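You operate a simulated robot arm through the tools that you are given. There is no shell and no other tool. Be economical: measure what you need, move in short steps, check, and stop when the job is done.

You are at the controls of a simulated two-armed robot. One attempt, no reset.

TASK
Pick up the blue-lid jar with one hand, pass it to the other hand and put it on the left end of the bench. Set down upright: blue-lid jar.

Only the result counts: the job must be done as asked and must still hold three seconds after the hand-in. Knocking over, shifting, dropping, spilling or breaking anything else fails it. Lids that push on must go on centred and level and be pressed home; caps that screw on are set level and turned clockwise until they are tight.

THE ROBOT
Two 7-joint arms with four-finger grippers on one trunk, on a base that drives. Base frame: it is fixed to the floor where the robot stands at the start and does not move with it; the origin is under the middle of the robot, x ahead of it, y to its left, z up; the surface under the hand at the start is at about z = 0.9. Readings come in m, degrees, newtons and seconds.
The left shoulder is at the start at [0.04, 0.181, 1.13], the right one opposite. With the tool pointing down near the work surface each hand reaches from about 0.32 to 0.84 m from the robot's upright axis, wherever it stands, measured 20 degrees to its own side. Places, roughly: left end of the bench (22x76 cm) [-0.82, -1.92, 0.9]. Payload 3.67 kg a hand.
Tool frame (each hand has its own): the origin (TCP) lies between the finger pads and is the grasp point; the fingertips stand 0.028 m ahead of it; z points along the fingers, y is the line along which they close. The gripper opens to 0.112 m. The gripper's body begins 0.073 m behind the TCP.
Orientation is told as [roll, pitch, yaw] about the base's x, y, z axes, in that order, counted from this pose: with the fingers straight down and closing along the base's y, the tool's x points along the base's -x, its y along +y and its z along -z.

THE INTERFACE
- The arms move only by the tool nudge_tool. It takes "left_targets", "right_targets" or both (then of equal length, played together; a hand with none holds still); each is a list of rows, each a list of 7 numbers: the turn, a rotation vector about the tool's x, y, z in units of 4 degrees (1.0 is 4 degrees), then the shift along the tool's x, y, z in units of 50 mm (1.0 is 50 mm), then the gripper command, from -1 (shut) to 1 (fully open), values between in proportion. In form: [[ax, ay, az, tx, ty, tz, grip], ...]. A call has 1 to 8 rows; each row shifts and turns the commanded pose from where the row before left it, along the tool's axes as they then stand. A call with a number of a shift or a turn outside -1 to 1 is refused whole. A row lasts 0.2 s, in which the tool goes at most 0.05 m and 8.6 degrees; a call with a longer step from one row to the next is refused whole, and so is a gripper value outside its range. Where a pose cannot be reached the arm comes as near as it can. A force on the tool above 40 N (or 10 N above the force at the start of the call, whichever is more), or a blocked arm, ends the call early, and 0.2 s more pass. The fingers move at their own pace and stop on an object; they squeeze with about 28 N. The grip force told is the motor's: it shows also when the fingers shut on nothing. Time passes only in rows, and 0.2 s behind the last, so rows that do not move let the fingers close. It gives the time, the measured TCP pose, the force on the tool (base axes), the opening and the grip force at its end, in the units of the frame above (readings bear some noise), with the torque about the TCP (base axes, N m) and any sound that the robot's microphone picked up.
- Cameras (640 x 400 px; columns grow to the right, rows downward): "scene" is now at [0.1052, -0.0228, 1.3595]; the picture's right is [-0.26, -0.97, 0.00], its down [-0.55, 0.14, -0.83] and it looks along [0.80, -0.21, -0.56] (base axes); focal length 291 px, centre (320, 200). "left" rides on the left gripper at [0.06, 0.018, -0.104] in its tool frame; the picture's right is [-0.29, 0.96, 0.00], its down [-0.80, -0.24, -0.55] and it looks along [-0.53, -0.16, 0.83] (tool axes); focal length 234 px, centre (320, 200). "right" rides on the right gripper at [0.06, -0.018, -0.104] in its tool frame; the picture's right is [0.29, 0.96, 0.00], its down [-0.80, 0.24, -0.55] and it looks along [-0.53, 0.16, 0.83] (tool axes); focal length 234 px, centre (320, 200). There is no depth. A picture from a camera that has moved, and an enlarged one, comes with that camera's place and axes in the base frame and with its lens.
- snapshot(camera): a new picture of that camera. The clock stands still meanwhile.
- move_column(by): slides the trunk up (or, below 0, down) by that many m; the arms and the scene camera ride with it, the base frame stays. It gives what a move gives, with no picture.
- drive_base(legs): drives the robot by 1 to 6 legs, each [ahead, left, turn to the left] in m, m and degrees, along the robot's own axes; the way and the turn of a leg run together, so that a leg with both is an arc; at most 1.5 m and 180 degrees a leg. The arms and the cameras ride along, it lands a little off, and it stops where it bumps. It gives what a move gives.
- aim_head(pan, tilt): turns the head with the scene camera to pan (to the left, within 86 degrees either way) and tilt (down, from -29 to 69), counted from straight ahead of the robot. It gives what a move gives.
- enlarge(camera, box): a new picture of the part [left, top, right, bottom] of that camera's present view, enlarged. The clock stands still meanwhile.
- sign_off(): hands the job in; it is judged then, once.

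Go step by step. Nothing tells you exact positions but the pictures and the camera data: compare them with the known pose of the tool, close in by small moves and look again before you grip or let go. The budget is 120 turns and 100 pictures, counting those below and the enlarged ones. Unless the task says otherwise, let go and move clear before handing in, and close with one line.

The tools are called after "Request:" as a command line: name --argument value ..., lists and objects as JSON in quotes. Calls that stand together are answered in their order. nudge_tool: Moves the arms, as the interface text tells. Its arguments: {"type":"object","properties":{"left_targets":{"type":"array"},"right_targets":{"type":"array"}},"required":[]} The other tools are called the same way: move_column (by) slides the trunk up or down; drive_base (legs) drives the base; aim_head (pan, tilt) turns the head that bears the scene camera; snapshot (camera) takes a picture; enlarge (camera, box) takes an enlarged picture of a part of a camera's view; sign_off () hands the job in.

At the start:

```text
time_s: 0.0
left_tool_pos: [0.5815, 0.0622, 1.1801]
left_tool_rot: [0.0, 0.0, 0.1]
left_wrist_force: [-0.3, 1.0, 0.1]
left_wrist_torque: [-0.02, -0.05, 0.0]
left_opening: 0.1118
left_grasp_force: 0.0
right_tool_pos: [0.4311, -0.3944, 1.1536]
right_tool_rot: [0.0, 0.0, -0.1]
right_wrist_force: [0.1, 0.1, -0.4]
right_wrist_torque: [0.0, -0.01, -0.01]
right_opening: 0.1121
right_grasp_force: 0.1
trunk travel left (down, up): [-0.25, 0.264]
robot x, y, heading: [-0.0015, -0.0003, -0.1]
head pan, tilt: [-14.8, 34.4]
```

scene: 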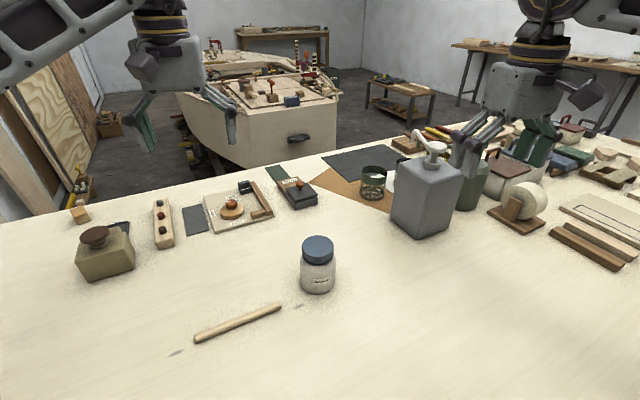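
right: 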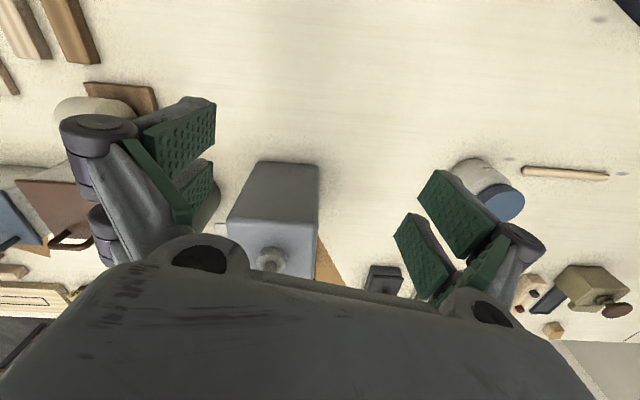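
left: 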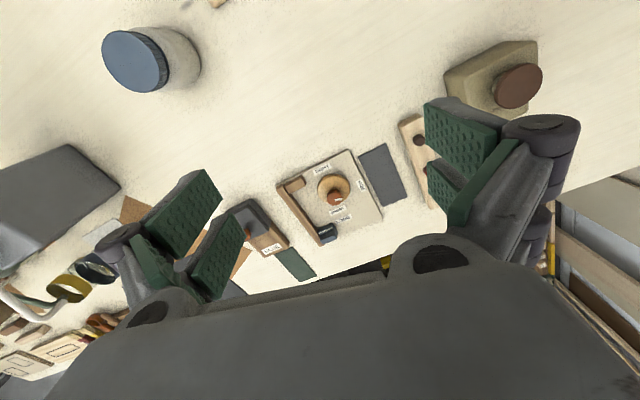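

The jar stands at roughly (0.48, -0.12), free of neighbours. First I look toward the bench that is behind and to the right, and at the jar enlarged.

Request:
enlarge --camera "scene" --box '[240, 200, 400, 300]'

Request:
aim_head --pan -86 --tilt 25

Request:
snapshot --camera "scene"

```text
4.00 times, centred on (320, 250) of scene
camera zoom: at [0.1052, -0.0228, 1.3595], right [-0.26, -0.97, 0.0], down [-0.55, 0.14, -0.83], along [0.8, -0.21, -0.56], focal length 1165 px, centre (320, 0)
```

zoom: 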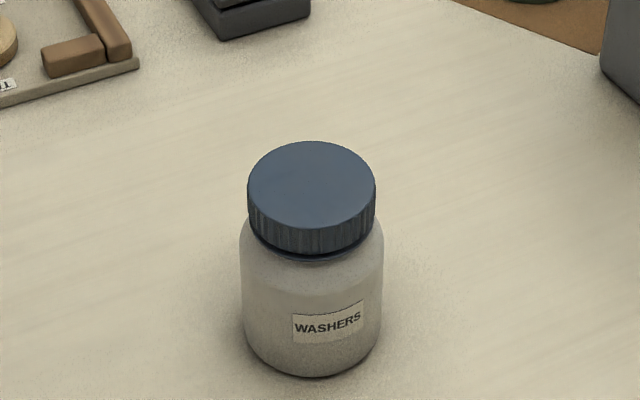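

```text
time_s: 1.4
left_tool_pos: [0.581, 0.0618, 1.1817]
left_tool_rot: [-0.1, 0.0, -0.1]
left_wrist_force: [0.0, -0.7, 0.4]
left_wrist_torque: [-0.03, -0.01, -0.01]
left_opening: 0.1123
left_grasp_force: 0.1
right_tool_pos: [0.4317, -0.3945, 1.1535]
right_tool_rot: [0.0, 0.0, 0.0]
right_wrist_force: [0.2, 0.2, 0.7]
right_wrist_torque: [0.0, -0.01, -0.02]
right_opening: 0.1121
right_grasp_force: 0.0
trunk travel left (down, up): [-0.25, 0.264]
robot x, y, heading: [-0.0015, -0.0013, 0.1]
head pan, tilt: [-85.9, 25.0]
```

```text
95 pictures are left
camera scene: at [0.0264, -0.092, 1.3744], right [-1.0, -0.07, 0.0], down [-0.03, 0.42, -0.91], along [0.06, -0.9, -0.42], focal length 291 px, centre (320, 200)
```

scene: 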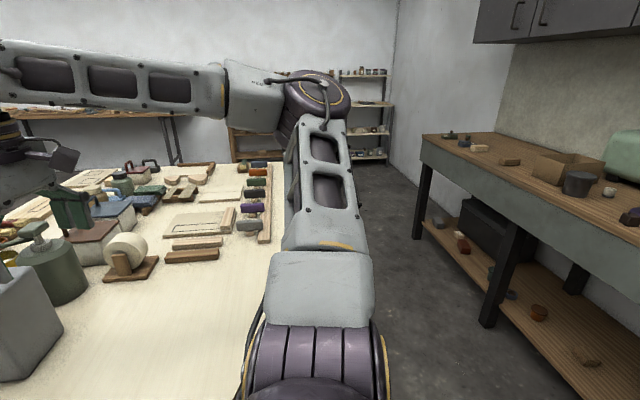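

The bench runs along behind me to the right, and its left end is at the far end of this view. I zoom in there to find a free spot.

Request:
enlarge --camera "scene" --box '[400, 100, 640, 250]'

```text
2.67 times, centred on (520, 175) of scene
camera zoom: at [0.0264, -0.092, 1.3744], right [-1.0, -0.07, 0.0], down [-0.03, 0.42, -0.91], along [0.06, -0.9, -0.42], focal length 777 px, centre (-213, 267)
```

zoom: 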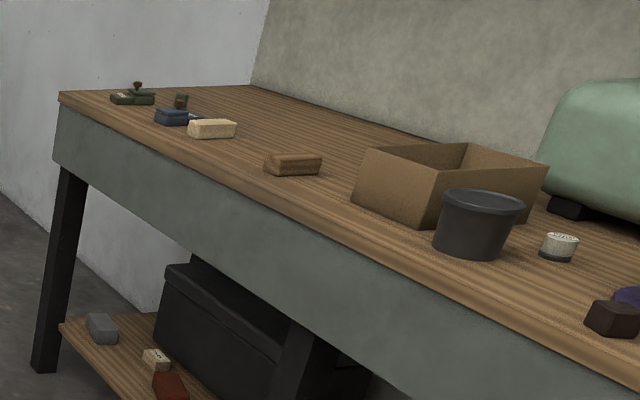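

The bench's left end is slanted: its front edge runs from about (-0.60,-2.33) to (-1.02,-1.05). There looks to be a free gap between the beige and brown blocks, near (-0.86,-1.80). The jar stands at about (0.485,-0.119), body diameter 7 cm, lid 5.9 cm, height 9 cm. I back up a little so the right hand can reach it at a 45° slope.

Request:
drive_base --legs '[[-0.13, 0, 0]]'

Request:
aim_head --pan -10 --tilt 36

Request:
nudge_tool --right_targets '[[0, -1, 0, 0, 0.6, 0, 1], [0, -1, 0, 0, 0.6, 0, 1], [0, -1, 0, 0, 0.6, 0, 1], [0, -1, 0, 0, 0.6, 0, 1], [0, -1, 0, 0, 0.6, 0, 1], [0, -1, 0, 0, 0.6, 0, 1], [0, -1, 0, 0, 0.6, 0, 1], [0, -1, 0, 0, 0.6, 0, 1]]'

Request:
snapshot --camera "scene"

```text
time_s: 2.7
left_tool_pos: [0.4541, 0.0632, 1.1811]
left_tool_rot: [0.0, 0.0, 0.1]
left_wrist_force: [-0.5, 0.3, 0.9]
left_wrist_torque: [0.03, 0.03, 0.02]
left_opening: 0.1119
left_grasp_force: 0.1
right_tool_pos: [0.3043, -0.3941, 1.1538]
right_tool_rot: [0.1, 0.0, 0.1]
right_wrist_force: [-0.6, -0.1, -0.4]
right_wrist_torque: [-0.02, -0.01, 0.0]
right_opening: 0.1122
right_grasp_force: 0.2
trunk travel left (down, up): [-0.25, 0.264]
robot x, y, heading: [-0.1251, -0.0015, 0.1]
head pan, tilt: [-85.9, 25.0]
```

```text
time_s: 4.2
left_tool_pos: [0.4545, 0.0623, 1.1811]
left_tool_rot: [0.1, 0.1, 0.1]
left_wrist_force: [0.2, 0.3, -0.1]
left_wrist_torque: [0.02, 0.02, 0.01]
left_opening: 0.1118
left_grasp_force: 0.2
right_tool_pos: [0.3053, -0.3943, 1.1529]
right_tool_rot: [0.0, 0.0, 0.1]
right_wrist_force: [-0.6, 0.2, 0.3]
right_wrist_torque: [-0.01, 0.03, 0.02]
right_opening: 0.1121
right_grasp_force: 0.2
trunk travel left (down, up): [-0.25, 0.264]
robot x, y, heading: [-0.1272, 0.0009, 0.2]
head pan, tilt: [-10.0, 36.0]
```

```text
time_s: 6.0
left_tool_pos: [0.4544, 0.0651, 1.1818]
left_tool_rot: [0.0, 0.0, 0.1]
left_wrist_force: [0.0, -0.2, -0.3]
left_wrist_torque: [-0.05, 0.0, 0.01]
left_opening: 0.1121
left_grasp_force: 0.0
right_tool_pos: [0.3039, -0.1511, 1.1531]
right_tool_rot: [-0.1, -32.0, 0.1]
right_wrist_force: [0.2, 1.2, 0.0]
right_wrist_torque: [-0.08, 0.01, -0.02]
right_opening: 0.1118
right_grasp_force: 0.0
trunk travel left (down, up): [-0.25, 0.264]
robot x, y, heading: [-0.1275, 0.0029, 0.2]
head pan, tilt: [-10.0, 36.0]
```

```text
93 pictures are left
camera scene: at [-0.0212, -0.0137, 1.3571], right [-0.17, -0.98, 0.0], down [-0.58, 0.1, -0.81], along [0.8, -0.14, -0.59], focal length 291 px, centre (320, 200)
```

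scene: 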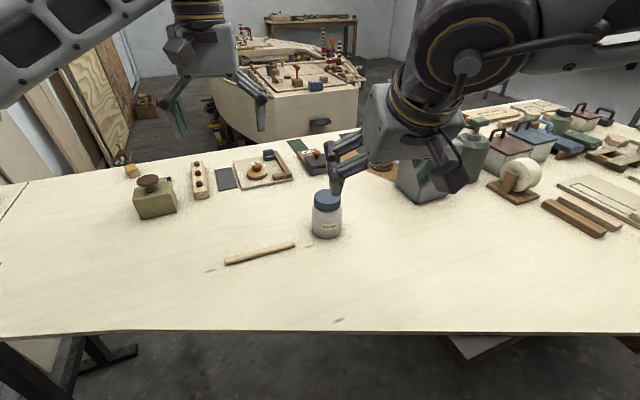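

The right hand swings in well above the jar. I finish the tilt and move to a pre-grasp point behind and above it, then check with both cameras.

Request:
nudge_tool --right_targets '[[0, -1, 0, 0, 0.16, 0, 1], [0, -1, 0, 0, 0.16, 0, 1], [0, -1, 0, 0, 0.16, 0, 1], [0, -1, 0, 0, 0.16, 0, 1], [0, 0, 0, 0.195, 0, 0.7, 1], [0, 0, 0, 0.195, 0, 0.7, 1], [0, 0, 0, 0.195, 0, 0.7, 1], [0, 0, 0, 0.195, 0, 0.7, 1]]'

Request:
snapshot --camera "scene"

Request:
snapshot --camera "right"

```text
time_s: 7.8
left_tool_pos: [0.4557, 0.0624, 1.1797]
left_tool_rot: [-0.1, 0.1, 0.2]
left_wrist_force: [-0.6, 0.2, 0.0]
left_wrist_torque: [0.01, 0.08, -0.02]
left_opening: 0.112
left_grasp_force: 0.0
right_tool_pos: [0.3837, -0.122, 1.0287]
right_tool_rot: [0.1, -47.8, -0.1]
right_wrist_force: [0.3, 0.2, -0.5]
right_wrist_torque: [0.0, -0.01, 0.02]
right_opening: 0.1121
right_grasp_force: 0.0
trunk travel left (down, up): [-0.25, 0.264]
robot x, y, heading: [-0.1267, -0.001, 0.1]
head pan, tilt: [-10.0, 36.0]
```

```text
92 pictures are left
camera scene: at [-0.0188, -0.0157, 1.3568], right [-0.17, -0.98, 0.0], down [-0.58, 0.1, -0.81], along [0.8, -0.14, -0.59], focal length 291 px, centre (320, 200)
```

scene: 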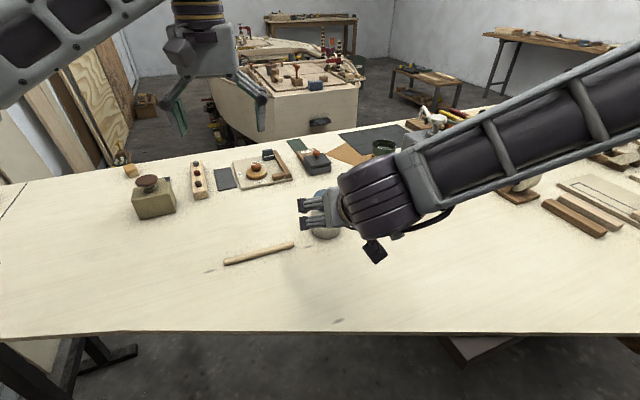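

```text
91 pictures are left
camera right: at [0.2677, -0.1408, 1.0533], right [-0.19, 0.96, -0.21], down [0.12, 0.24, 0.96], along [0.97, 0.16, -0.16], focal length 234 px, centre (320, 200)
```

right: 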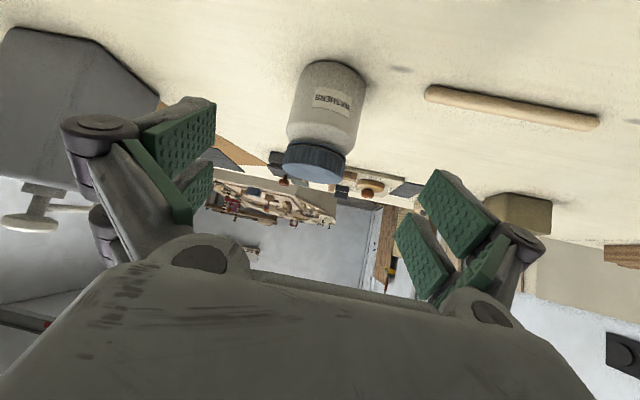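

Both views agree on the jar at y ≈ -0.118 and the hand is centred on it. I advance along the finger axis to the grasp point.

Request:
nudge_tool --right_targets '[[0, 0, 0, 0.035, 0.02, 0.65, 1], [0, 0, 0, 0.035, 0.02, 0.65, 1], [0, 0, 0, 0.035, 0.02, 0.65, 1], [0, 0, 0, 0.035, 0, 0.65, 1], [0, 0, 0, 0, 0, 0, 1]]'

Request:
snapshot --camera "right"

Request:
enlarge --camera "scene" --box '[240, 160, 440, 285]'

```text
time_s: 9.0
left_tool_pos: [0.453, 0.0635, 1.1815]
left_tool_rot: [0.0, 0.0, 0.1]
left_wrist_force: [0.1, 1.3, 1.0]
left_wrist_torque: [-0.01, -0.02, 0.0]
left_opening: 0.1123
left_grasp_force: 0.1
right_tool_pos: [0.4737, -0.1181, 0.9379]
right_tool_rot: [0.0, -48.1, 0.1]
right_wrist_force: [-0.3, 0.0, -0.3]
right_wrist_torque: [0.0, -0.02, -0.03]
right_opening: 0.112
right_grasp_force: 0.1
trunk travel left (down, up): [-0.25, 0.264]
robot x, y, heading: [-0.1256, 0.0015, 0.0]
head pan, tilt: [-10.0, 36.0]
```

```text
90 pictures are left
camera right: at [0.3582, -0.1375, 0.9625], right [-0.19, 0.96, -0.21], down [0.12, 0.24, 0.96], along [0.97, 0.16, -0.16], focal length 234 px, centre (320, 200)
```

right: 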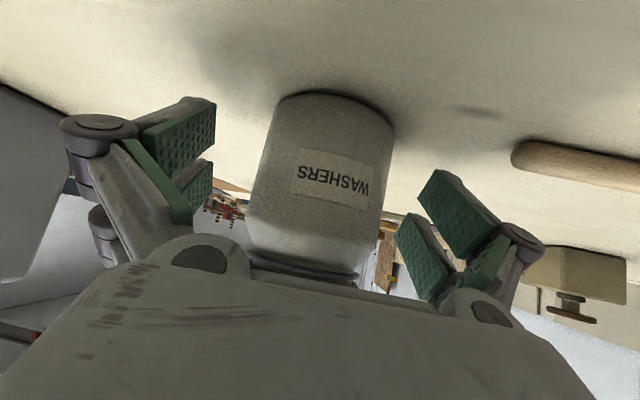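

```text
3.20 times, centred on (340, 222) of scene
camera zoom: at [-0.0221, -0.015, 1.3572], right [-0.17, -0.98, 0.0], down [-0.58, 0.1, -0.81], along [0.8, -0.14, -0.59], focal length 932 px, centre (256, 128)
```

zoom: 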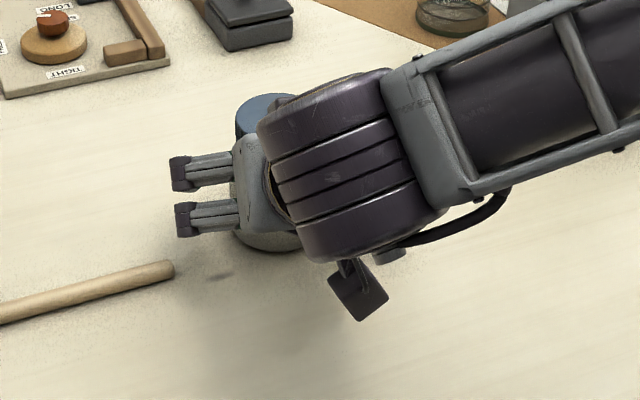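

The jar sits between the pads at mid-height. I close the right hand.

Request:
nudge_tool --right_targets '[[0, 0, 0, 0, 0, 0, 0.4], [0, 0, 0, 0, 0, 0, 0], [0, 0, 0, 0, 0, 0, -0.5], [0, 0, 0, 0, 0, 0, -1], [0, 0, 0, 0, 0, 0, -1], [0, 0, 0, 0, 0, 0, -1]]'

Request:
snapshot --camera "right"

```text
time_s: 10.4
left_tool_pos: [0.4538, 0.0625, 1.1811]
left_tool_rot: [0.0, 0.0, 0.1]
left_wrist_force: [0.3, -0.3, -1.0]
left_wrist_torque: [-0.01, -0.06, -0.01]
left_opening: 0.1117
left_grasp_force: 0.0
right_tool_pos: [0.4752, -0.1196, 0.9381]
right_tool_rot: [0.0, -48.0, 0.1]
right_wrist_force: [-0.6, 0.3, 2.1]
right_wrist_torque: [0.04, -0.02, 0.0]
right_opening: 0.0666
right_grasp_force: 27.6
trunk travel left (down, up): [-0.25, 0.264]
robot x, y, heading: [-0.1281, -0.0019, -0.2]
head pan, tilt: [-10.0, 36.0]
```

```text
88 pictures are left
camera right: at [0.3588, -0.1376, 0.9622], right [-0.19, 0.96, -0.21], down [0.12, 0.24, 0.96], along [0.97, 0.16, -0.16], focal length 234 px, centre (320, 200)
```

right: 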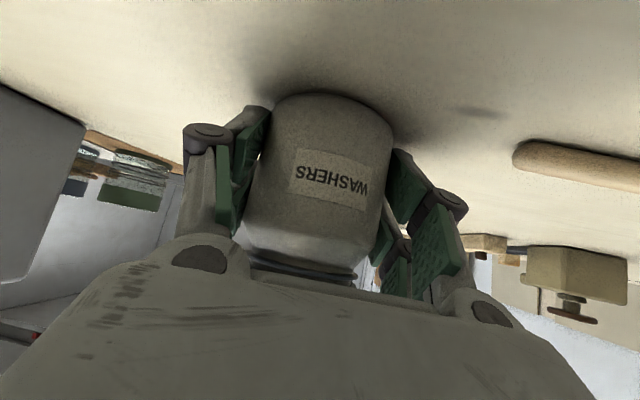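

The jar is gripped (opening 66.6 mm, 27.6 N). I lift it straight up and bring it toward the middle, while the left hand rises and leans forward 20° to stay clear of the right wrist.

Request:
nudge_tool --right_targets '[[0, 0, 0, -0.416, 0, -0.375, -1], [0, 0, 0, -0.416, 0, -0.375, -1], [0, 0, 0, -0.416, 0.3, -0.375, -1], [0, 0, 0, -0.416, 0.3, -0.375, -1], [0, 0, 0, -0.416, 0.3, -0.375, -1], [0, 0, 0, 0, 0.3, 0, -1]]' --left_targets '[[0, 1, 0, 0, 0, -0.4, 1], [0, 1, 0, 0, 0, -0.4, 1], [0, 1, 0, 0, 0, -0.4, 1], [0, 1, 0, 0, 0, -0.4, 1], [0, 1, 0, 0, 0, -0.4, 1], [0, 0, 0, 0, 0, 0, 1]]'

Request:
snapshot --camera "scene"

Request:
snapshot --camera "left"

Request:
snapshot --camera "right"

```text
time_s: 11.8
left_tool_pos: [0.4572, 0.0818, 1.2452]
left_tool_rot: [-0.3, 19.9, 0.1]
left_wrist_force: [0.7, -0.8, 0.4]
left_wrist_torque: [-0.05, 0.05, 0.04]
left_opening: 0.1122
left_grasp_force: 0.1
left hand out of reach, approached as far as the arm can: row 4, 5
right_tool_pos: [0.4778, -0.0562, 1.0771]
right_tool_rot: [-0.4, -47.9, 0.3]
right_wrist_force: [-0.2, 1.0, -1.9]
right_wrist_torque: [-0.03, 0.03, -0.02]
right_opening: 0.063
right_grasp_force: 28.1
trunk travel left (down, up): [-0.25, 0.264]
robot x, y, heading: [-0.1259, 0.0042, -0.1]
head pan, tilt: [-10.0, 36.0]
```

```text
87 pictures are left
camera scene: at [-0.0166, -0.011, 1.3566], right [-0.17, -0.99, 0.0], down [-0.58, 0.1, -0.81], along [0.8, -0.14, -0.59], focal length 291 px, centre (320, 200)
```

scene: 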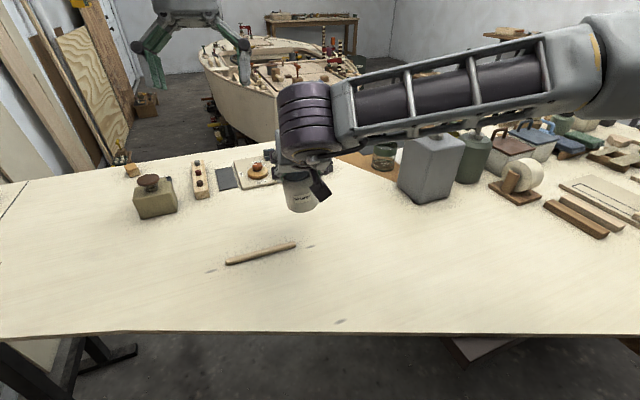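

```text
86 pictures are left
camera left: at [0.435, 0.1016, 1.3649], right [0.27, 0.96, -0.1], down [0.94, -0.24, 0.25], along [0.21, -0.16, -0.96], focal length 234 px, centre (320, 200)
```

left: 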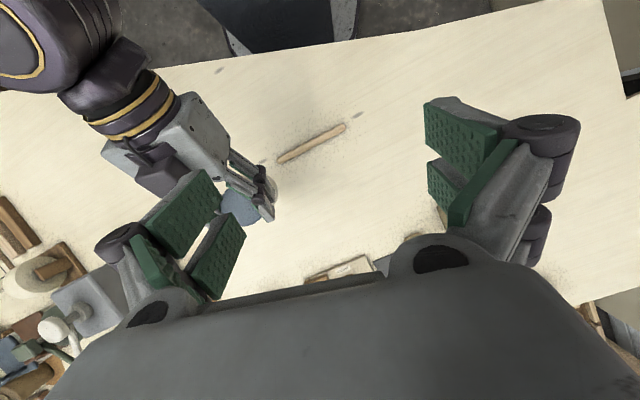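

```text
85 pictures are left
camera right: at [0.3607, -0.0745, 1.1025], right [-0.2, 0.96, -0.22], down [0.13, 0.24, 0.96], along [0.97, 0.16, -0.17], focal length 234 px, centre (320, 200)
```

right: 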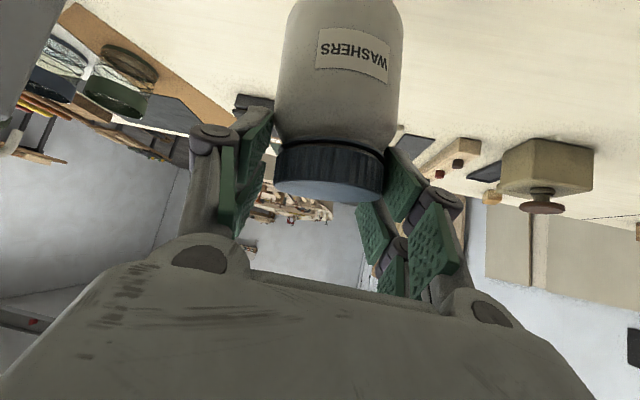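

The jar has slipped about 4 cm in the right hand and now hangs by its lid, with its bottom at about z 0.98. I carry it back over the clear table and lower it gently before it can fall.

Request:
nudge_tool --right_targets '[[0, 0, 0, 0.13, -0.2, 0.117, -1], [0, 0, 0, 0.13, -0.2, 0.117, -1], [0, 0, 0, 0.13, -0.2, 0.117, -1], [0, 0, 0, 0.13, -0.2, 0.117, -1], [0, 0, 0, 0.13, -0.2, 0.117, -1], [0, 0, 0, 0.13, -0.1, 0.117, -1], [0, 0, 0, 0.13, 0, 0.117, -1], [0, 0, 0, 0.06, 0, 0.05, -1]]'

Request:
snapshot --camera "right"

Request:
snapshot --camera "scene"

```text
time_s: 13.6
left_tool_pos: [0.4515, 0.0783, 1.2487]
left_tool_rot: [0.0, 19.8, 0.0]
left_wrist_force: [0.6, -0.1, -0.4]
left_wrist_torque: [0.02, 0.0, -0.01]
left_opening: 0.1122
left_grasp_force: 0.1
right_tool_pos: [0.474, -0.1155, 1.0137]
right_tool_rot: [0.0, -47.9, 0.1]
right_wrist_force: [0.7, 0.0, -0.5]
right_wrist_torque: [0.01, -0.03, -0.02]
right_opening: 0.063
right_grasp_force: 28.0
trunk travel left (down, up): [-0.25, 0.264]
robot x, y, heading: [-0.1247, 0.0017, 0.0]
head pan, tilt: [-10.0, 36.0]
```

```text
84 pictures are left
camera right: at [0.3574, -0.1328, 1.0384], right [-0.19, 0.96, -0.21], down [0.12, 0.24, 0.96], along [0.97, 0.16, -0.16], focal length 234 px, centre (320, 200)
```

right: 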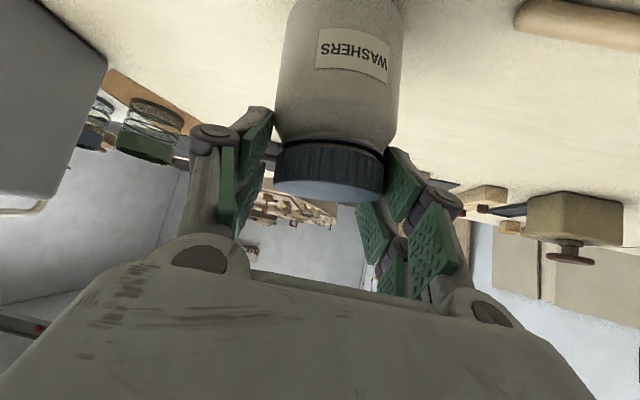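

```text
83 pictures are left
camera scene: at [-0.0209, -0.0153, 1.3571], right [-0.17, -0.98, 0.0], down [-0.58, 0.1, -0.81], along [0.8, -0.14, -0.59], focal length 291 px, centre (320, 200)
```

scene: 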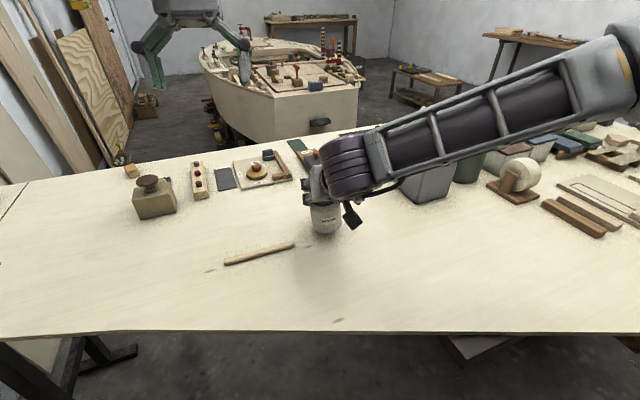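

The hold has not changed between the two pictures, so it is stable for now. I enlarge to see what the pads actually touch.

Request:
enlarge --camera "right" --box '[200, 60, 480, 235]'

Request:
enlarge --camera "scene" --box '[280, 150, 400, 250]'

```text
2.29 times, centred on (340, 148) of right
camera zoom: at [0.3574, -0.1328, 1.0384], right [-0.19, 0.96, -0.21], down [0.12, 0.24, 0.96], along [0.97, 0.16, -0.16], focal length 535 px, centre (274, 320)
```

zoom: 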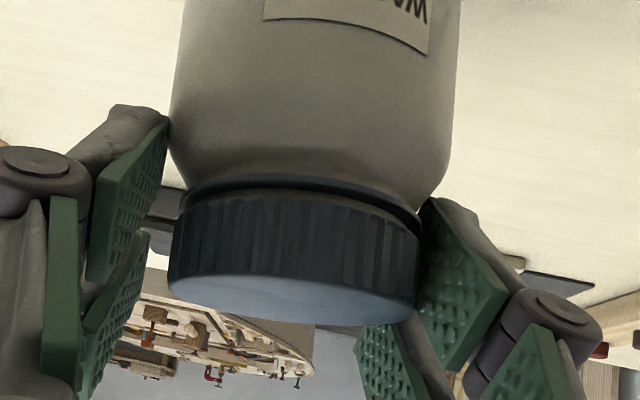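

```text
4.00 times, centred on (340, 200) of scene
camera zoom: at [-0.0209, -0.0153, 1.3571], right [-0.17, -0.98, 0.0], down [-0.58, 0.1, -0.81], along [0.8, -0.14, -0.59], focal length 1165 px, centre (240, 200)
```

zoom: 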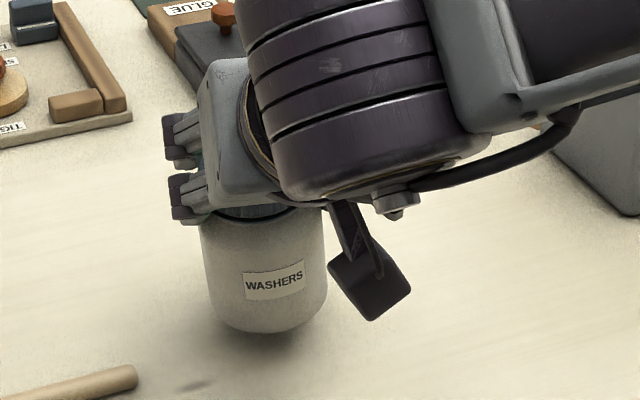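

The right pads now sit on the lid, and the jar bottom is a centimetre or two above the table. I lower until it stands.

Request:
nudge_tool --right_targets '[[0, 0, 0, 0.06, 0, 0.054, -1], [0, 0, 0, 0.06, 0, 0.054, -1], [0, 0, 0, 0.06, 0, 0.054, -1], [0, 0, 0, 0, 0, 0, -1]]'

Request:
enlarge --camera "scene" --box '[280, 170, 400, 245]'

```text
time_s: 14.6
left_tool_pos: [0.4514, 0.0791, 1.2483]
left_tool_rot: [-0.1, 19.8, 0.1]
left_wrist_force: [0.7, -0.1, 0.3]
left_wrist_torque: [0.01, -0.04, -0.02]
left_opening: 0.1122
left_grasp_force: 0.0
right_tool_pos: [0.4734, -0.1138, 1.0004]
right_tool_rot: [0.0, -48.0, 0.2]
right_wrist_force: [-0.8, 0.5, -1.1]
right_wrist_torque: [-0.01, 0.0, 0.02]
right_opening: 0.063
right_grasp_force: 28.1
trunk travel left (down, up): [-0.25, 0.264]
robot x, y, heading: [-0.1266, -0.0034, 0.0]
head pan, tilt: [-10.0, 36.0]
```

```text
5.33 times, centred on (340, 208) of scene
camera zoom: at [-0.0208, -0.0152, 1.357], right [-0.17, -0.98, 0.0], down [-0.58, 0.1, -0.81], along [0.8, -0.14, -0.59], focal length 1553 px, centre (213, 160)
```

zoom: 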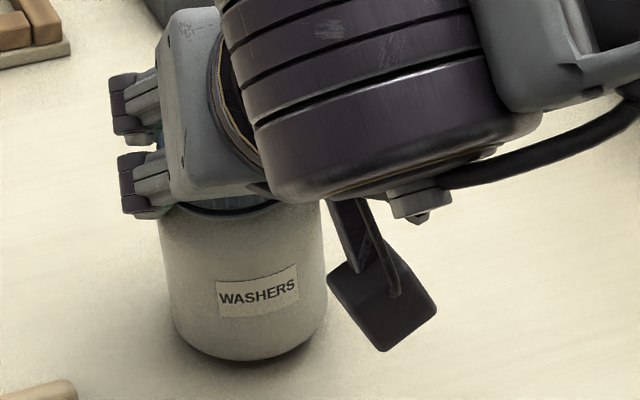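

Request:
nudge_tool --right_targets '[[0, 0, 0, 0.045, 0, 0.04, -1], [0, 0, 0, 0.045, 0, 0.04, -1], [0, 0, 0, 0, 0, 0, -1]]'

Request:
enlarge --camera "scene" --box '[280, 170, 400, 245]'

```text
time_s: 15.4
left_tool_pos: [0.4506, 0.0793, 1.2496]
left_tool_rot: [-0.1, 19.8, 0.0]
left_wrist_force: [0.7, 0.0, 0.1]
left_wrist_torque: [0.06, -0.01, 0.03]
left_opening: 0.1121
left_grasp_force: 0.0
right_tool_pos: [0.4737, -0.1142, 0.9974]
right_tool_rot: [0.0, -48.2, 0.0]
right_wrist_force: [-0.4, 0.0, 14.1]
right_wrist_torque: [0.26, -0.04, 0.05]
right_opening: 0.063
right_grasp_force: 28.1
trunk travel left (down, up): [-0.25, 0.264]
robot x, y, heading: [-0.1274, 0.0005, 0.0]
head pan, tilt: [-10.0, 36.0]
```

```text
5.33 times, centred on (340, 208) of scene
camera zoom: at [-0.0223, -0.0151, 1.3573], right [-0.17, -0.98, 0.0], down [-0.58, 0.1, -0.81], along [0.8, -0.14, -0.59], focal length 1553 px, centre (213, 160)
```

zoom: 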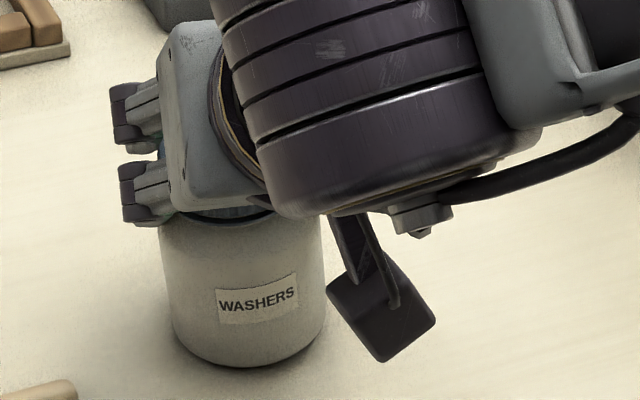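

The jar stands (14 N at contact). The body is slippery but the lid holds well, so both hands must use the lid: right fingers on the ±y sides, left fingers on the ±x sides, coming near-level from the left. I raise the jar about 4 cm and start turning the left hand.

Request:
nudge_tool --right_targets '[[0, 0, 0, -0.074, 0, -0.067, -1], [0, 0, 0, -0.074, 0, -0.067, -1], [0, 0, 0, -0.074, -0.15, -0.067, -1], [0, 0, 0, -0.074, -0.15, -0.067, -1], [0, 0, 0, -0.074, -0.15, -0.067, -1], [0, 0, 0, -0.074, -0.15, -0.067, -1], [0, 0, 0, -0.074, -0.15, -0.067, -1], [0, 0, 0, -0.074, -0.15, -0.067, -1]]' --left_targets '[[0, -1, 0, 0, 0.4, 0.2, 1], [0, -1, 0, 0, 0.4, 0.2, 1], [0, -1, 0, 0, 0.4, 0.2, 1], [0, -1, 0, 0, 0.4, 0.2, 1], [0, -1, 0, 0, 0.4, 0.2, 1], [0, 0, -1, 0, 0, 0, 1], [0, 0, -1, 0, 0, 0, 1], [0, 0, -1, 0, 0, 0, 1]]'

Request:
snapshot --camera "right"

```text
time_s: 17.2
left_tool_pos: [0.4397, 0.1785, 1.1999]
left_tool_rot: [0.0, 0.0, 12.2]
left_wrist_force: [-0.1, -0.4, -0.8]
left_wrist_torque: [0.01, 0.02, 0.01]
left_opening: 0.1117
left_grasp_force: 0.0
right_tool_pos: [0.4739, -0.1582, 1.0351]
right_tool_rot: [0.0, -48.0, 0.1]
right_wrist_force: [-0.1, 0.1, -1.2]
right_wrist_torque: [0.03, -0.01, 0.01]
right_opening: 0.0628
right_grasp_force: 28.5
trunk travel left (down, up): [-0.25, 0.264]
robot x, y, heading: [-0.1308, 0.0021, 0.4]
head pan, tilt: [-10.0, 36.0]
```

```text
78 pictures are left
camera right: at [0.3576, -0.1771, 1.0594], right [-0.19, 0.96, -0.21], down [0.12, 0.24, 0.96], along [0.97, 0.16, -0.16], focal length 234 px, centre (320, 200)
```

right: 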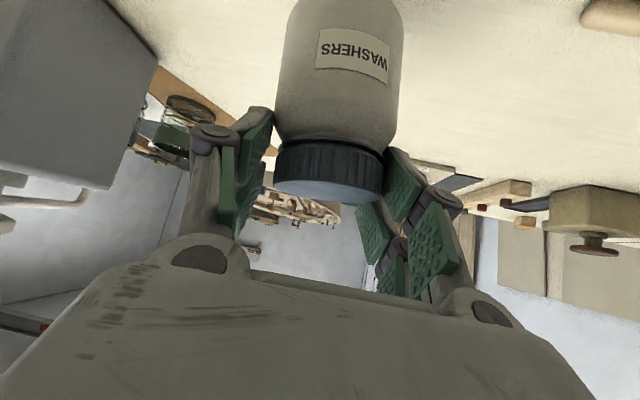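

The lid hold is stable (jar bottom about 4 cm above the table). I turn the left hand in place to point right, near level, with its camera up.

Request:
nudge_tool --left_targets '[[0.82, 1, -1, 0, 0, 0, 1], [0.82, 1, -1, 0, 0, 0, 1], [0.82, 1, -1, 0, 0, 0, 1], [0.82, 1, -1, 0, 0, 0, 1], [0.82, 1, -1, 0, 0, 0, 1], [0.82, 1, -1, 0, 0, 0, 1], [0.82, 1, -1, 0, 0, 0, 1], [0.82, 1, -1, 0, 0, 0, 1]]'

Request:
nudge_tool --left_targets '[[0.82, 1, -1, 0, 0, 0, 1], [0.82, 1, -1, 0, 0, 0, 1], [0.82, 1, -1, 0, 0, 0, 1], [0.82, 1, -1, 0, 0, 0, 1], [0.82, 1, -1, 0, 0, 0, 1], [0.82, 1, -1, 0, 0, 0, 1], [0.82, 1, -1, 0, 0, 0, 1], [0.82, 1, -1, 0, 0, 0, 1]]'

Request:
snapshot --camera "left"

Request:
snapshot --camera "scene"

```text
time_s: 19.0
left_tool_pos: [0.4397, 0.1788, 1.2003]
left_tool_rot: [-18.3, 37.3, 39.4]
left_wrist_force: [0.0, 0.1, 0.3]
left_wrist_torque: [-0.03, -0.02, 0.0]
left_opening: 0.1122
left_grasp_force: 0.2
right_tool_pos: [0.4748, -0.1574, 1.0333]
right_tool_rot: [0.0, -47.9, 0.1]
right_wrist_force: [-0.2, -0.1, -1.2]
right_wrist_torque: [0.01, 0.01, 0.0]
right_opening: 0.0629
right_grasp_force: 28.4
trunk travel left (down, up): [-0.25, 0.264]
robot x, y, heading: [-0.1274, 0.0018, 0.1]
head pan, tilt: [-10.0, 36.0]
```

```text
time_s: 20.8
left_tool_pos: [0.4396, 0.1796, 1.2001]
left_tool_rot: [-4.1, 77.5, 85.5]
left_wrist_force: [0.1, -0.5, 1.4]
left_wrist_torque: [0.05, 0.0, 0.0]
left_opening: 0.1121
left_grasp_force: 0.1
right_tool_pos: [0.4739, -0.1579, 1.0345]
right_tool_rot: [0.0, -47.9, 0.1]
right_wrist_force: [0.5, -0.2, -1.2]
right_wrist_torque: [-0.02, -0.01, -0.04]
right_opening: 0.0628
right_grasp_force: 28.2
trunk travel left (down, up): [-0.25, 0.264]
robot x, y, heading: [-0.1262, 0.0014, 0.0]
head pan, tilt: [-10.0, 36.0]
```

```text
77 pictures are left
camera left: at [0.4212, 0.2678, 1.2812], right [-0.95, 0.07, -0.3], down [0.25, 0.71, -0.66], along [0.17, -0.7, -0.69], focal length 234 px, centre (320, 200)
```

left: 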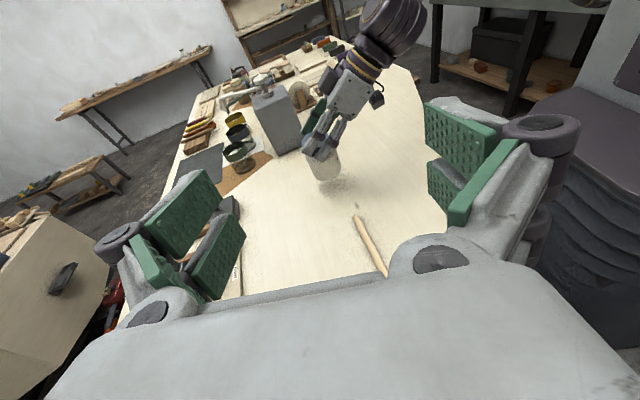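

```text
76 pictures are left
camera scene: at [-0.0211, -0.0147, 1.3571], right [-0.17, -0.98, 0.0], down [-0.58, 0.1, -0.81], along [0.8, -0.14, -0.59], focal length 291 px, centre (320, 200)
```

scene: 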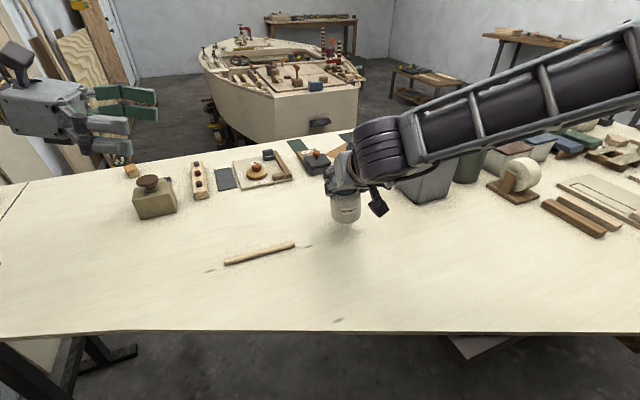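

The left hand points to the right at about a 12° slope. Before closing in I look at the finger shape and the right hand's clearances.

Request:
enlarge --camera "scene" --box '[0, 30, 180, 180]'

Request:
enlarge --camera "left" --box '[270, 50, 430, 210]'

```text
2.67 times, centred on (90, 105) of scene
camera zoom: at [-0.0211, -0.0147, 1.3571], right [-0.17, -0.98, 0.0], down [-0.58, 0.1, -0.81], along [0.8, -0.14, -0.59], focal length 777 px, centre (933, 453)
```

zoom: 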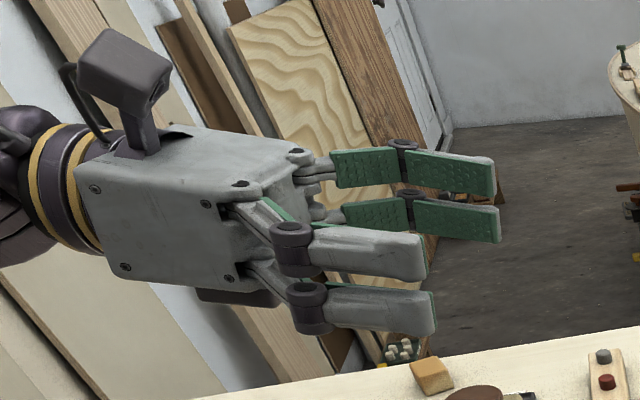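

```text
2.50 times, centred on (350, 130) of left
camera zoom: at [0.4212, 0.2678, 1.2812], right [-0.95, 0.07, -0.3], down [0.25, 0.71, -0.66], along [0.17, -0.7, -0.69], focal length 585 px, centre (245, 375)
```

zoom: 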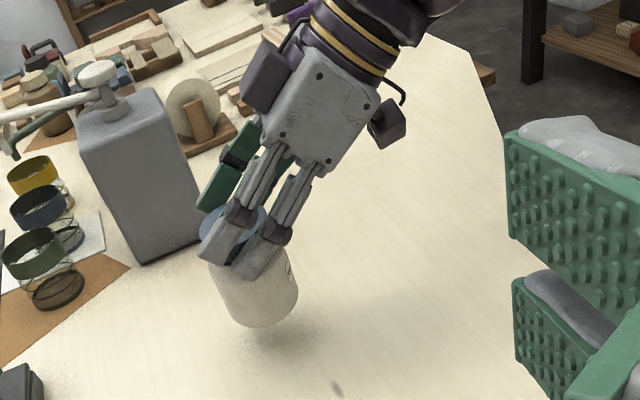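

The fingers are two prongs each, and the right tips hold the jar at the shoulder/lid. The clean handover is for the left hand to take the jar's straight body, below the right fingers. I set the left slope to 20° and bring the hand to a point about 13 cm short of the jar.

Request:
nudge_tool --left_targets '[[0, -1, 0, 0, 0, 0, 1], [0, -1, 0, 0, 0, 0, 1], [0, 0, 0, -0.35, -0.157, 0.833, 1], [0, 0, 0, -0.35, -0.157, 0.833, 1], [0, 0, 0, -0.35, -0.157, 0.833, 1], [0, 0, 0, -0.35, -0.157, 0.833, 1], [0, 0, 0, -0.35, -0.157, 0.833, 1], [0, 0, 0, -0.35, -0.157, 0.833, 1]]'

Request:
snapshot --camera "left"

Request:
snapshot --camera "scene"

```text
time_s: 22.6
left_tool_pos: [0.4891, -0.0195, 1.0142]
left_tool_rot: [-2.6, 69.5, 87.2]
left_wrist_force: [-0.1, -0.5, 0.4]
left_wrist_torque: [0.02, -0.03, -0.01]
left_opening: 0.1119
left_grasp_force: 0.0
right_tool_pos: [0.4746, -0.1589, 1.0333]
right_tool_rot: [0.1, -47.9, 0.0]
right_wrist_force: [-0.1, -1.1, -1.4]
right_wrist_torque: [0.03, -0.01, 0.0]
right_opening: 0.0626
right_grasp_force: 27.7
trunk travel left (down, up): [-0.25, 0.264]
robot x, y, heading: [-0.1275, 0.0011, 0.1]
head pan, tilt: [-10.0, 36.0]
```

```text
73 pictures are left
camera left: at [0.4702, 0.057, 1.1065], right [-0.95, 0.11, -0.29], down [0.25, 0.8, -0.55], along [0.17, -0.59, -0.79], focal length 234 px, centre (320, 200)
```

left: 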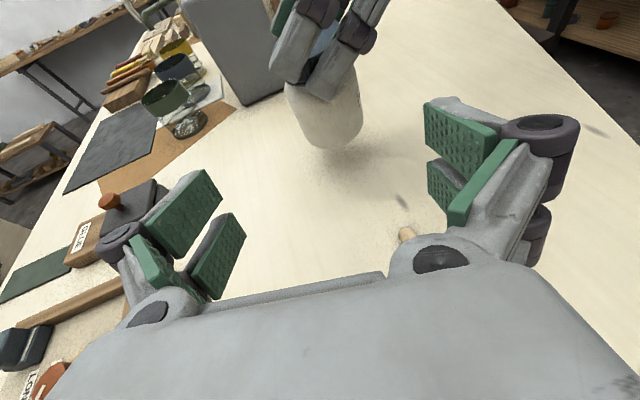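

```text
72 pictures are left
camera scene: at [-0.0199, -0.0161, 1.3569], right [-0.17, -0.99, 0.0], down [-0.58, 0.1, -0.81], along [0.8, -0.14, -0.59], focal length 291 px, centre (320, 200)
```

scene: 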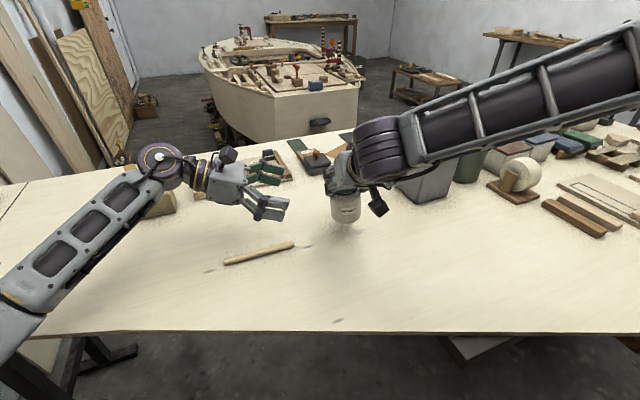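

The jar is at about (0.481, -0.160), bottom at z 0.936. I advance 9 cm along the finger axis with a small sideways correction and look again.

Request:
nudge_tool --left_targets '[[0, 0, 0, 0.02, 0.035, 0.45, 1], [0, 0, 0, 0.02, 0.035, 0.45, 1], [0, 0, 0, 0.02, 0.035, 0.45, 1], [0, 0, 0, 0.02, 0.035, 0.45, 1], [0, 0, 0, 0, 0, 0, 1]]'

Request:
snapshot --camera "left"

Request:
enlarge --camera "scene" --box '[220, 130, 420, 255]'

Request:
snapshot --camera "right"

```text
time_s: 23.8
left_tool_pos: [0.4822, -0.1047, 0.986]
left_tool_rot: [-2.8, 69.4, 87.1]
left_wrist_force: [-0.8, 0.1, 0.5]
left_wrist_torque: [0.01, 0.0, 0.01]
left_opening: 0.112
left_grasp_force: 0.1
right_tool_pos: [0.4752, -0.1588, 1.035]
right_tool_rot: [0.0, -48.0, 0.1]
right_wrist_force: [-0.3, -0.5, -1.3]
right_wrist_torque: [0.03, 0.0, 0.0]
right_opening: 0.0625
right_grasp_force: 27.8
trunk travel left (down, up): [-0.25, 0.264]
robot x, y, heading: [-0.1251, -0.0029, -0.2]
head pan, tilt: [-10.0, 36.0]
```

```text
71 pictures are left
camera left: at [0.4633, -0.0283, 1.0788], right [-0.95, 0.11, -0.29], down [0.25, 0.8, -0.55], along [0.17, -0.6, -0.79], focal length 234 px, centre (320, 200)
```

left: 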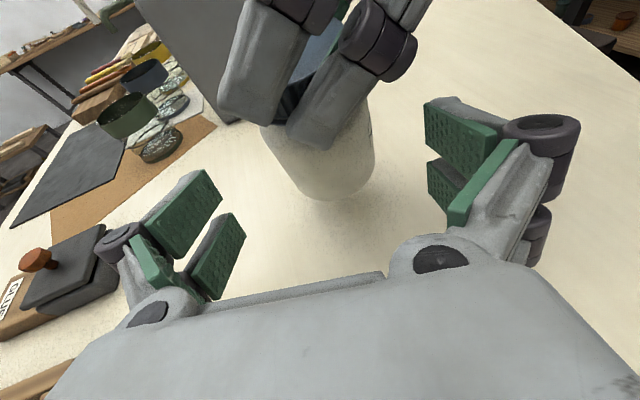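

```text
3.20 times, centred on (320, 192) of scene
camera zoom: at [-0.021, -0.0146, 1.3571], right [-0.17, -0.98, 0.0], down [-0.58, 0.1, -0.81], along [0.8, -0.14, -0.59], focal length 932 px, centre (320, 224)
```

zoom: 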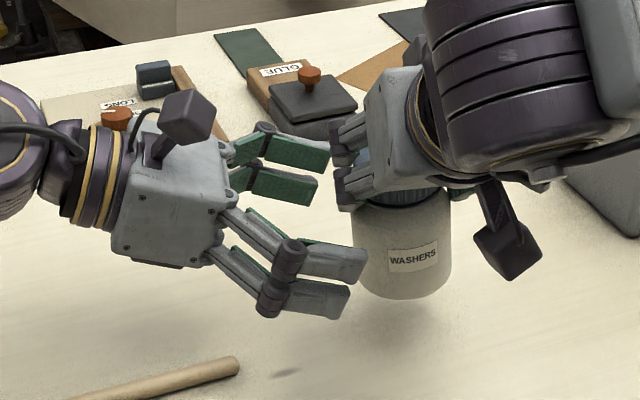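

```text
69 pictures are left
camera right: at [0.3575, -0.1764, 1.0593], right [-0.19, 0.96, -0.21], down [0.12, 0.24, 0.96], along [0.97, 0.16, -0.16], focal length 234 px, centre (320, 200)
```

right: 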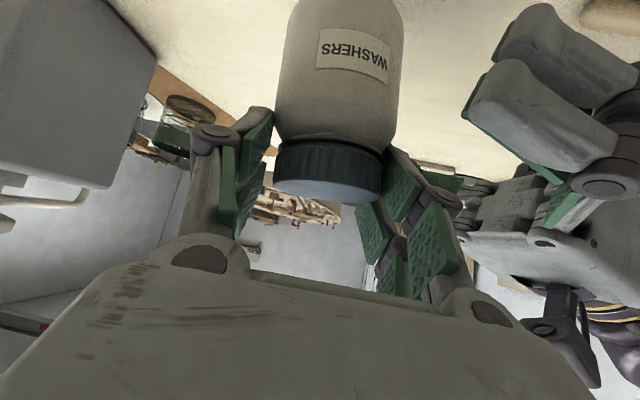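

Left palm corner would come close to the right knuckle at 20°, so I flatten the left hand back to about 12°, then creep in.

Request:
nudge_tool --left_targets '[[0, 1, 0, 0, 0, 0, 1], [0, 1, 0, 0, 0, 0, 1], [0, 0, 0, -0.045, 0, 0.2, 1], [0, 0, 0, -0.045, 0, 0.2, 1], [0, 0, 0, -0.045, 0, 0.2, 1], [0, 0, 0, 0, 0, 0, 1]]'

Request:
snapshot --camera "left"

Request:
enlarge --camera "scene" --box '[240, 130, 400, 230]'

```text
time_s: 25.2
left_tool_pos: [0.4802, -0.133, 0.9744]
left_tool_rot: [-4.3, 77.5, 85.4]
left_wrist_force: [-0.1, 0.3, -0.2]
left_wrist_torque: [-0.02, -0.01, 0.05]
left_opening: 0.1118
left_grasp_force: 0.1
right_tool_pos: [0.4748, -0.1576, 1.0343]
right_tool_rot: [0.0, -48.0, 0.0]
right_wrist_force: [0.4, 0.4, -0.7]
right_wrist_torque: [0.01, -0.04, 0.01]
right_opening: 0.0623
right_grasp_force: 27.8
trunk travel left (down, up): [-0.25, 0.264]
robot x, y, heading: [-0.1237, 0.0016, 0.1]
head pan, tilt: [-10.0, 36.0]
```

```text
68 pictures are left
camera left: at [0.4622, -0.0438, 1.0549], right [-0.95, 0.07, -0.3], down [0.26, 0.71, -0.65], along [0.17, -0.7, -0.7], focal length 234 px, centre (320, 200)
```

left: 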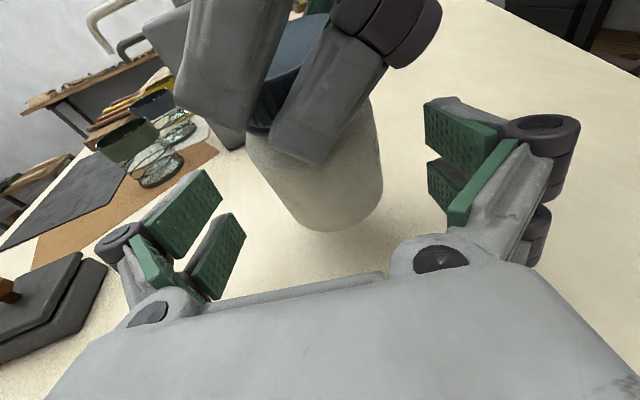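

```text
4.00 times, centred on (320, 180) of scene
camera zoom: at [-0.0208, -0.015, 1.357], right [-0.17, -0.98, 0.0], down [-0.58, 0.1, -0.81], along [0.8, -0.14, -0.59], focal length 1165 px, centre (320, 280)
```

zoom: 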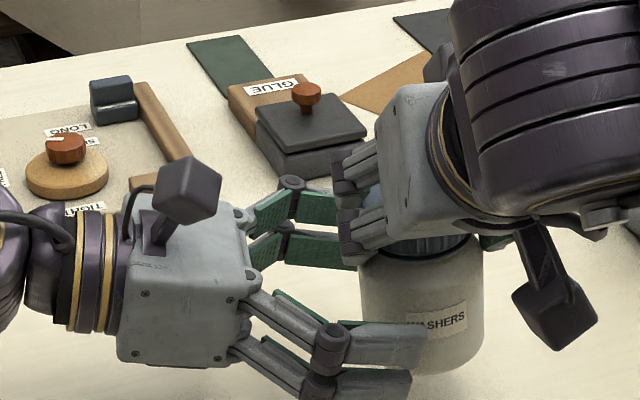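

The left fingers straddle the jar body below the right fingers. I go the last 2 cm and close gently.

Request:
nudge_tool --left_targets '[[0, 0, 0, 0, -0.02, 0.16, 1], [0, 0, 0, 0, -0.02, 0.16, 1], [0, 0, 0, 0, 0, 0.16, 1], [0, 0, 0, 0, 0, 0, 0.6], [0, 0, 0, 0, 0, 0, 0.4]]'

Request:
snapshot --camera "left"

Request:
snapshot --camera "right"

```text
time_s: 26.4
left_tool_pos: [0.4828, -0.1566, 0.9684]
left_tool_rot: [-4.3, 77.5, 85.4]
left_wrist_force: [-0.1, -1.2, 0.3]
left_wrist_torque: [0.0, -0.05, 0.01]
left_opening: 0.0783
left_grasp_force: 0.0
right_tool_pos: [0.4735, -0.1584, 1.0334]
right_tool_rot: [-0.1, -48.0, -0.1]
right_wrist_force: [-0.1, 0.2, -1.4]
right_wrist_torque: [-0.04, -0.01, -0.01]
right_opening: 0.0626
right_grasp_force: 27.8
trunk travel left (down, up): [-0.25, 0.264]
robot x, y, heading: [-0.1234, 0.0022, -0.2]
head pan, tilt: [-10.0, 36.0]
```

```text
66 pictures are left
camera left: at [0.4641, -0.067, 1.0493], right [-0.95, 0.07, -0.3], down [0.26, 0.71, -0.65], along [0.17, -0.7, -0.7], focal length 234 px, centre (320, 200)
```

left: 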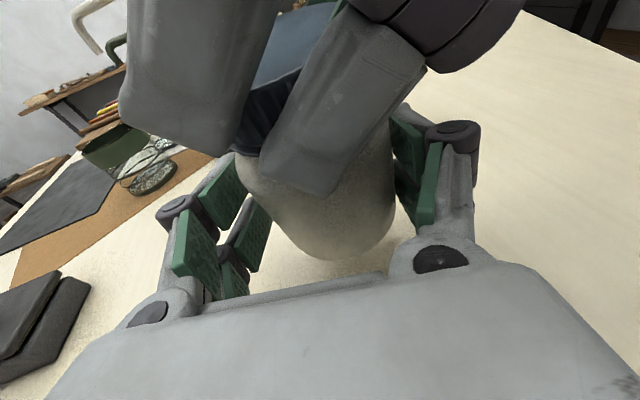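

```text
65 pictures are left
camera right: at [0.3577, -0.177, 1.0591], right [-0.19, 0.96, -0.21], down [0.12, 0.24, 0.96], along [0.97, 0.16, -0.16], focal length 234 px, centre (320, 200)
```

right: 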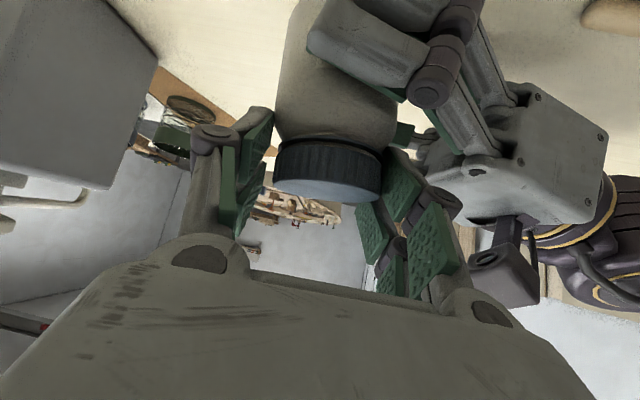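

No contact so far and good alignment. I close the left hand onto the body.

Request:
nudge_tool --left_targets '[[0, 0, 0, 0, 0, 0, 0.2], [0, 0, 0, 0, 0, 0, 0], [0, 0, 0, 0, 0, 0, -0.5], [0, 0, 0, 0, 0, 0, -1], [0, 0, 0, 0, 0, 0, -1], [0, 0, 0, 0, 0, 0, -1]]'

Request:
snapshot --camera "left"

Request:
snapshot --camera "right"

```text
time_s: 27.8
left_tool_pos: [0.483, -0.1561, 0.968]
left_tool_rot: [-4.1, 77.4, 85.7]
left_wrist_force: [-5.1, 2.7, -7.0]
left_wrist_torque: [0.32, -0.18, -0.17]
left_opening: 0.0663
left_grasp_force: 28.4
right_tool_pos: [0.475, -0.1587, 1.0351]
right_tool_rot: [0.0, -48.0, 0.2]
right_wrist_force: [5.1, -1.9, 6.6]
right_wrist_torque: [-0.45, -0.16, 0.14]
right_opening: 0.0594
right_grasp_force: 27.9
trunk travel left (down, up): [-0.25, 0.264]
robot x, y, heading: [-0.1262, -0.0036, 0.1]
head pan, tilt: [-10.0, 36.0]
```

```text
64 pictures are left
camera left: at [0.464, -0.0669, 1.0486], right [-0.95, 0.07, -0.3], down [0.26, 0.71, -0.65], along [0.17, -0.7, -0.7], focal length 234 px, centre (320, 200)
```

left: 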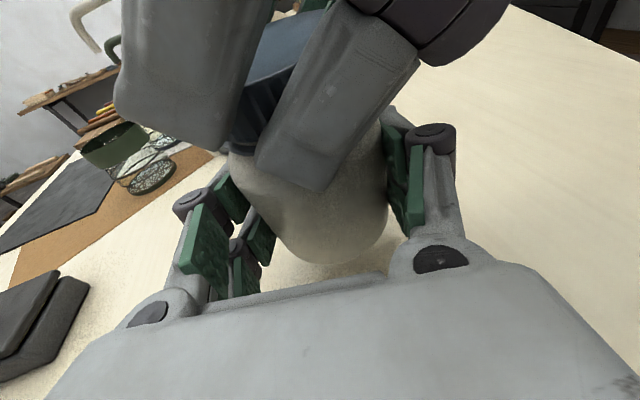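

```text
63 pictures are left
camera right: at [0.3579, -0.1769, 1.0596], right [-0.19, 0.96, -0.21], down [0.12, 0.24, 0.96], along [0.97, 0.16, -0.16], focal length 234 px, centre (320, 200)
```

right: 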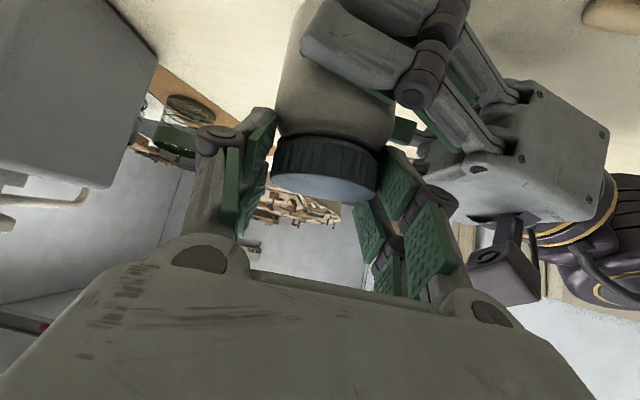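

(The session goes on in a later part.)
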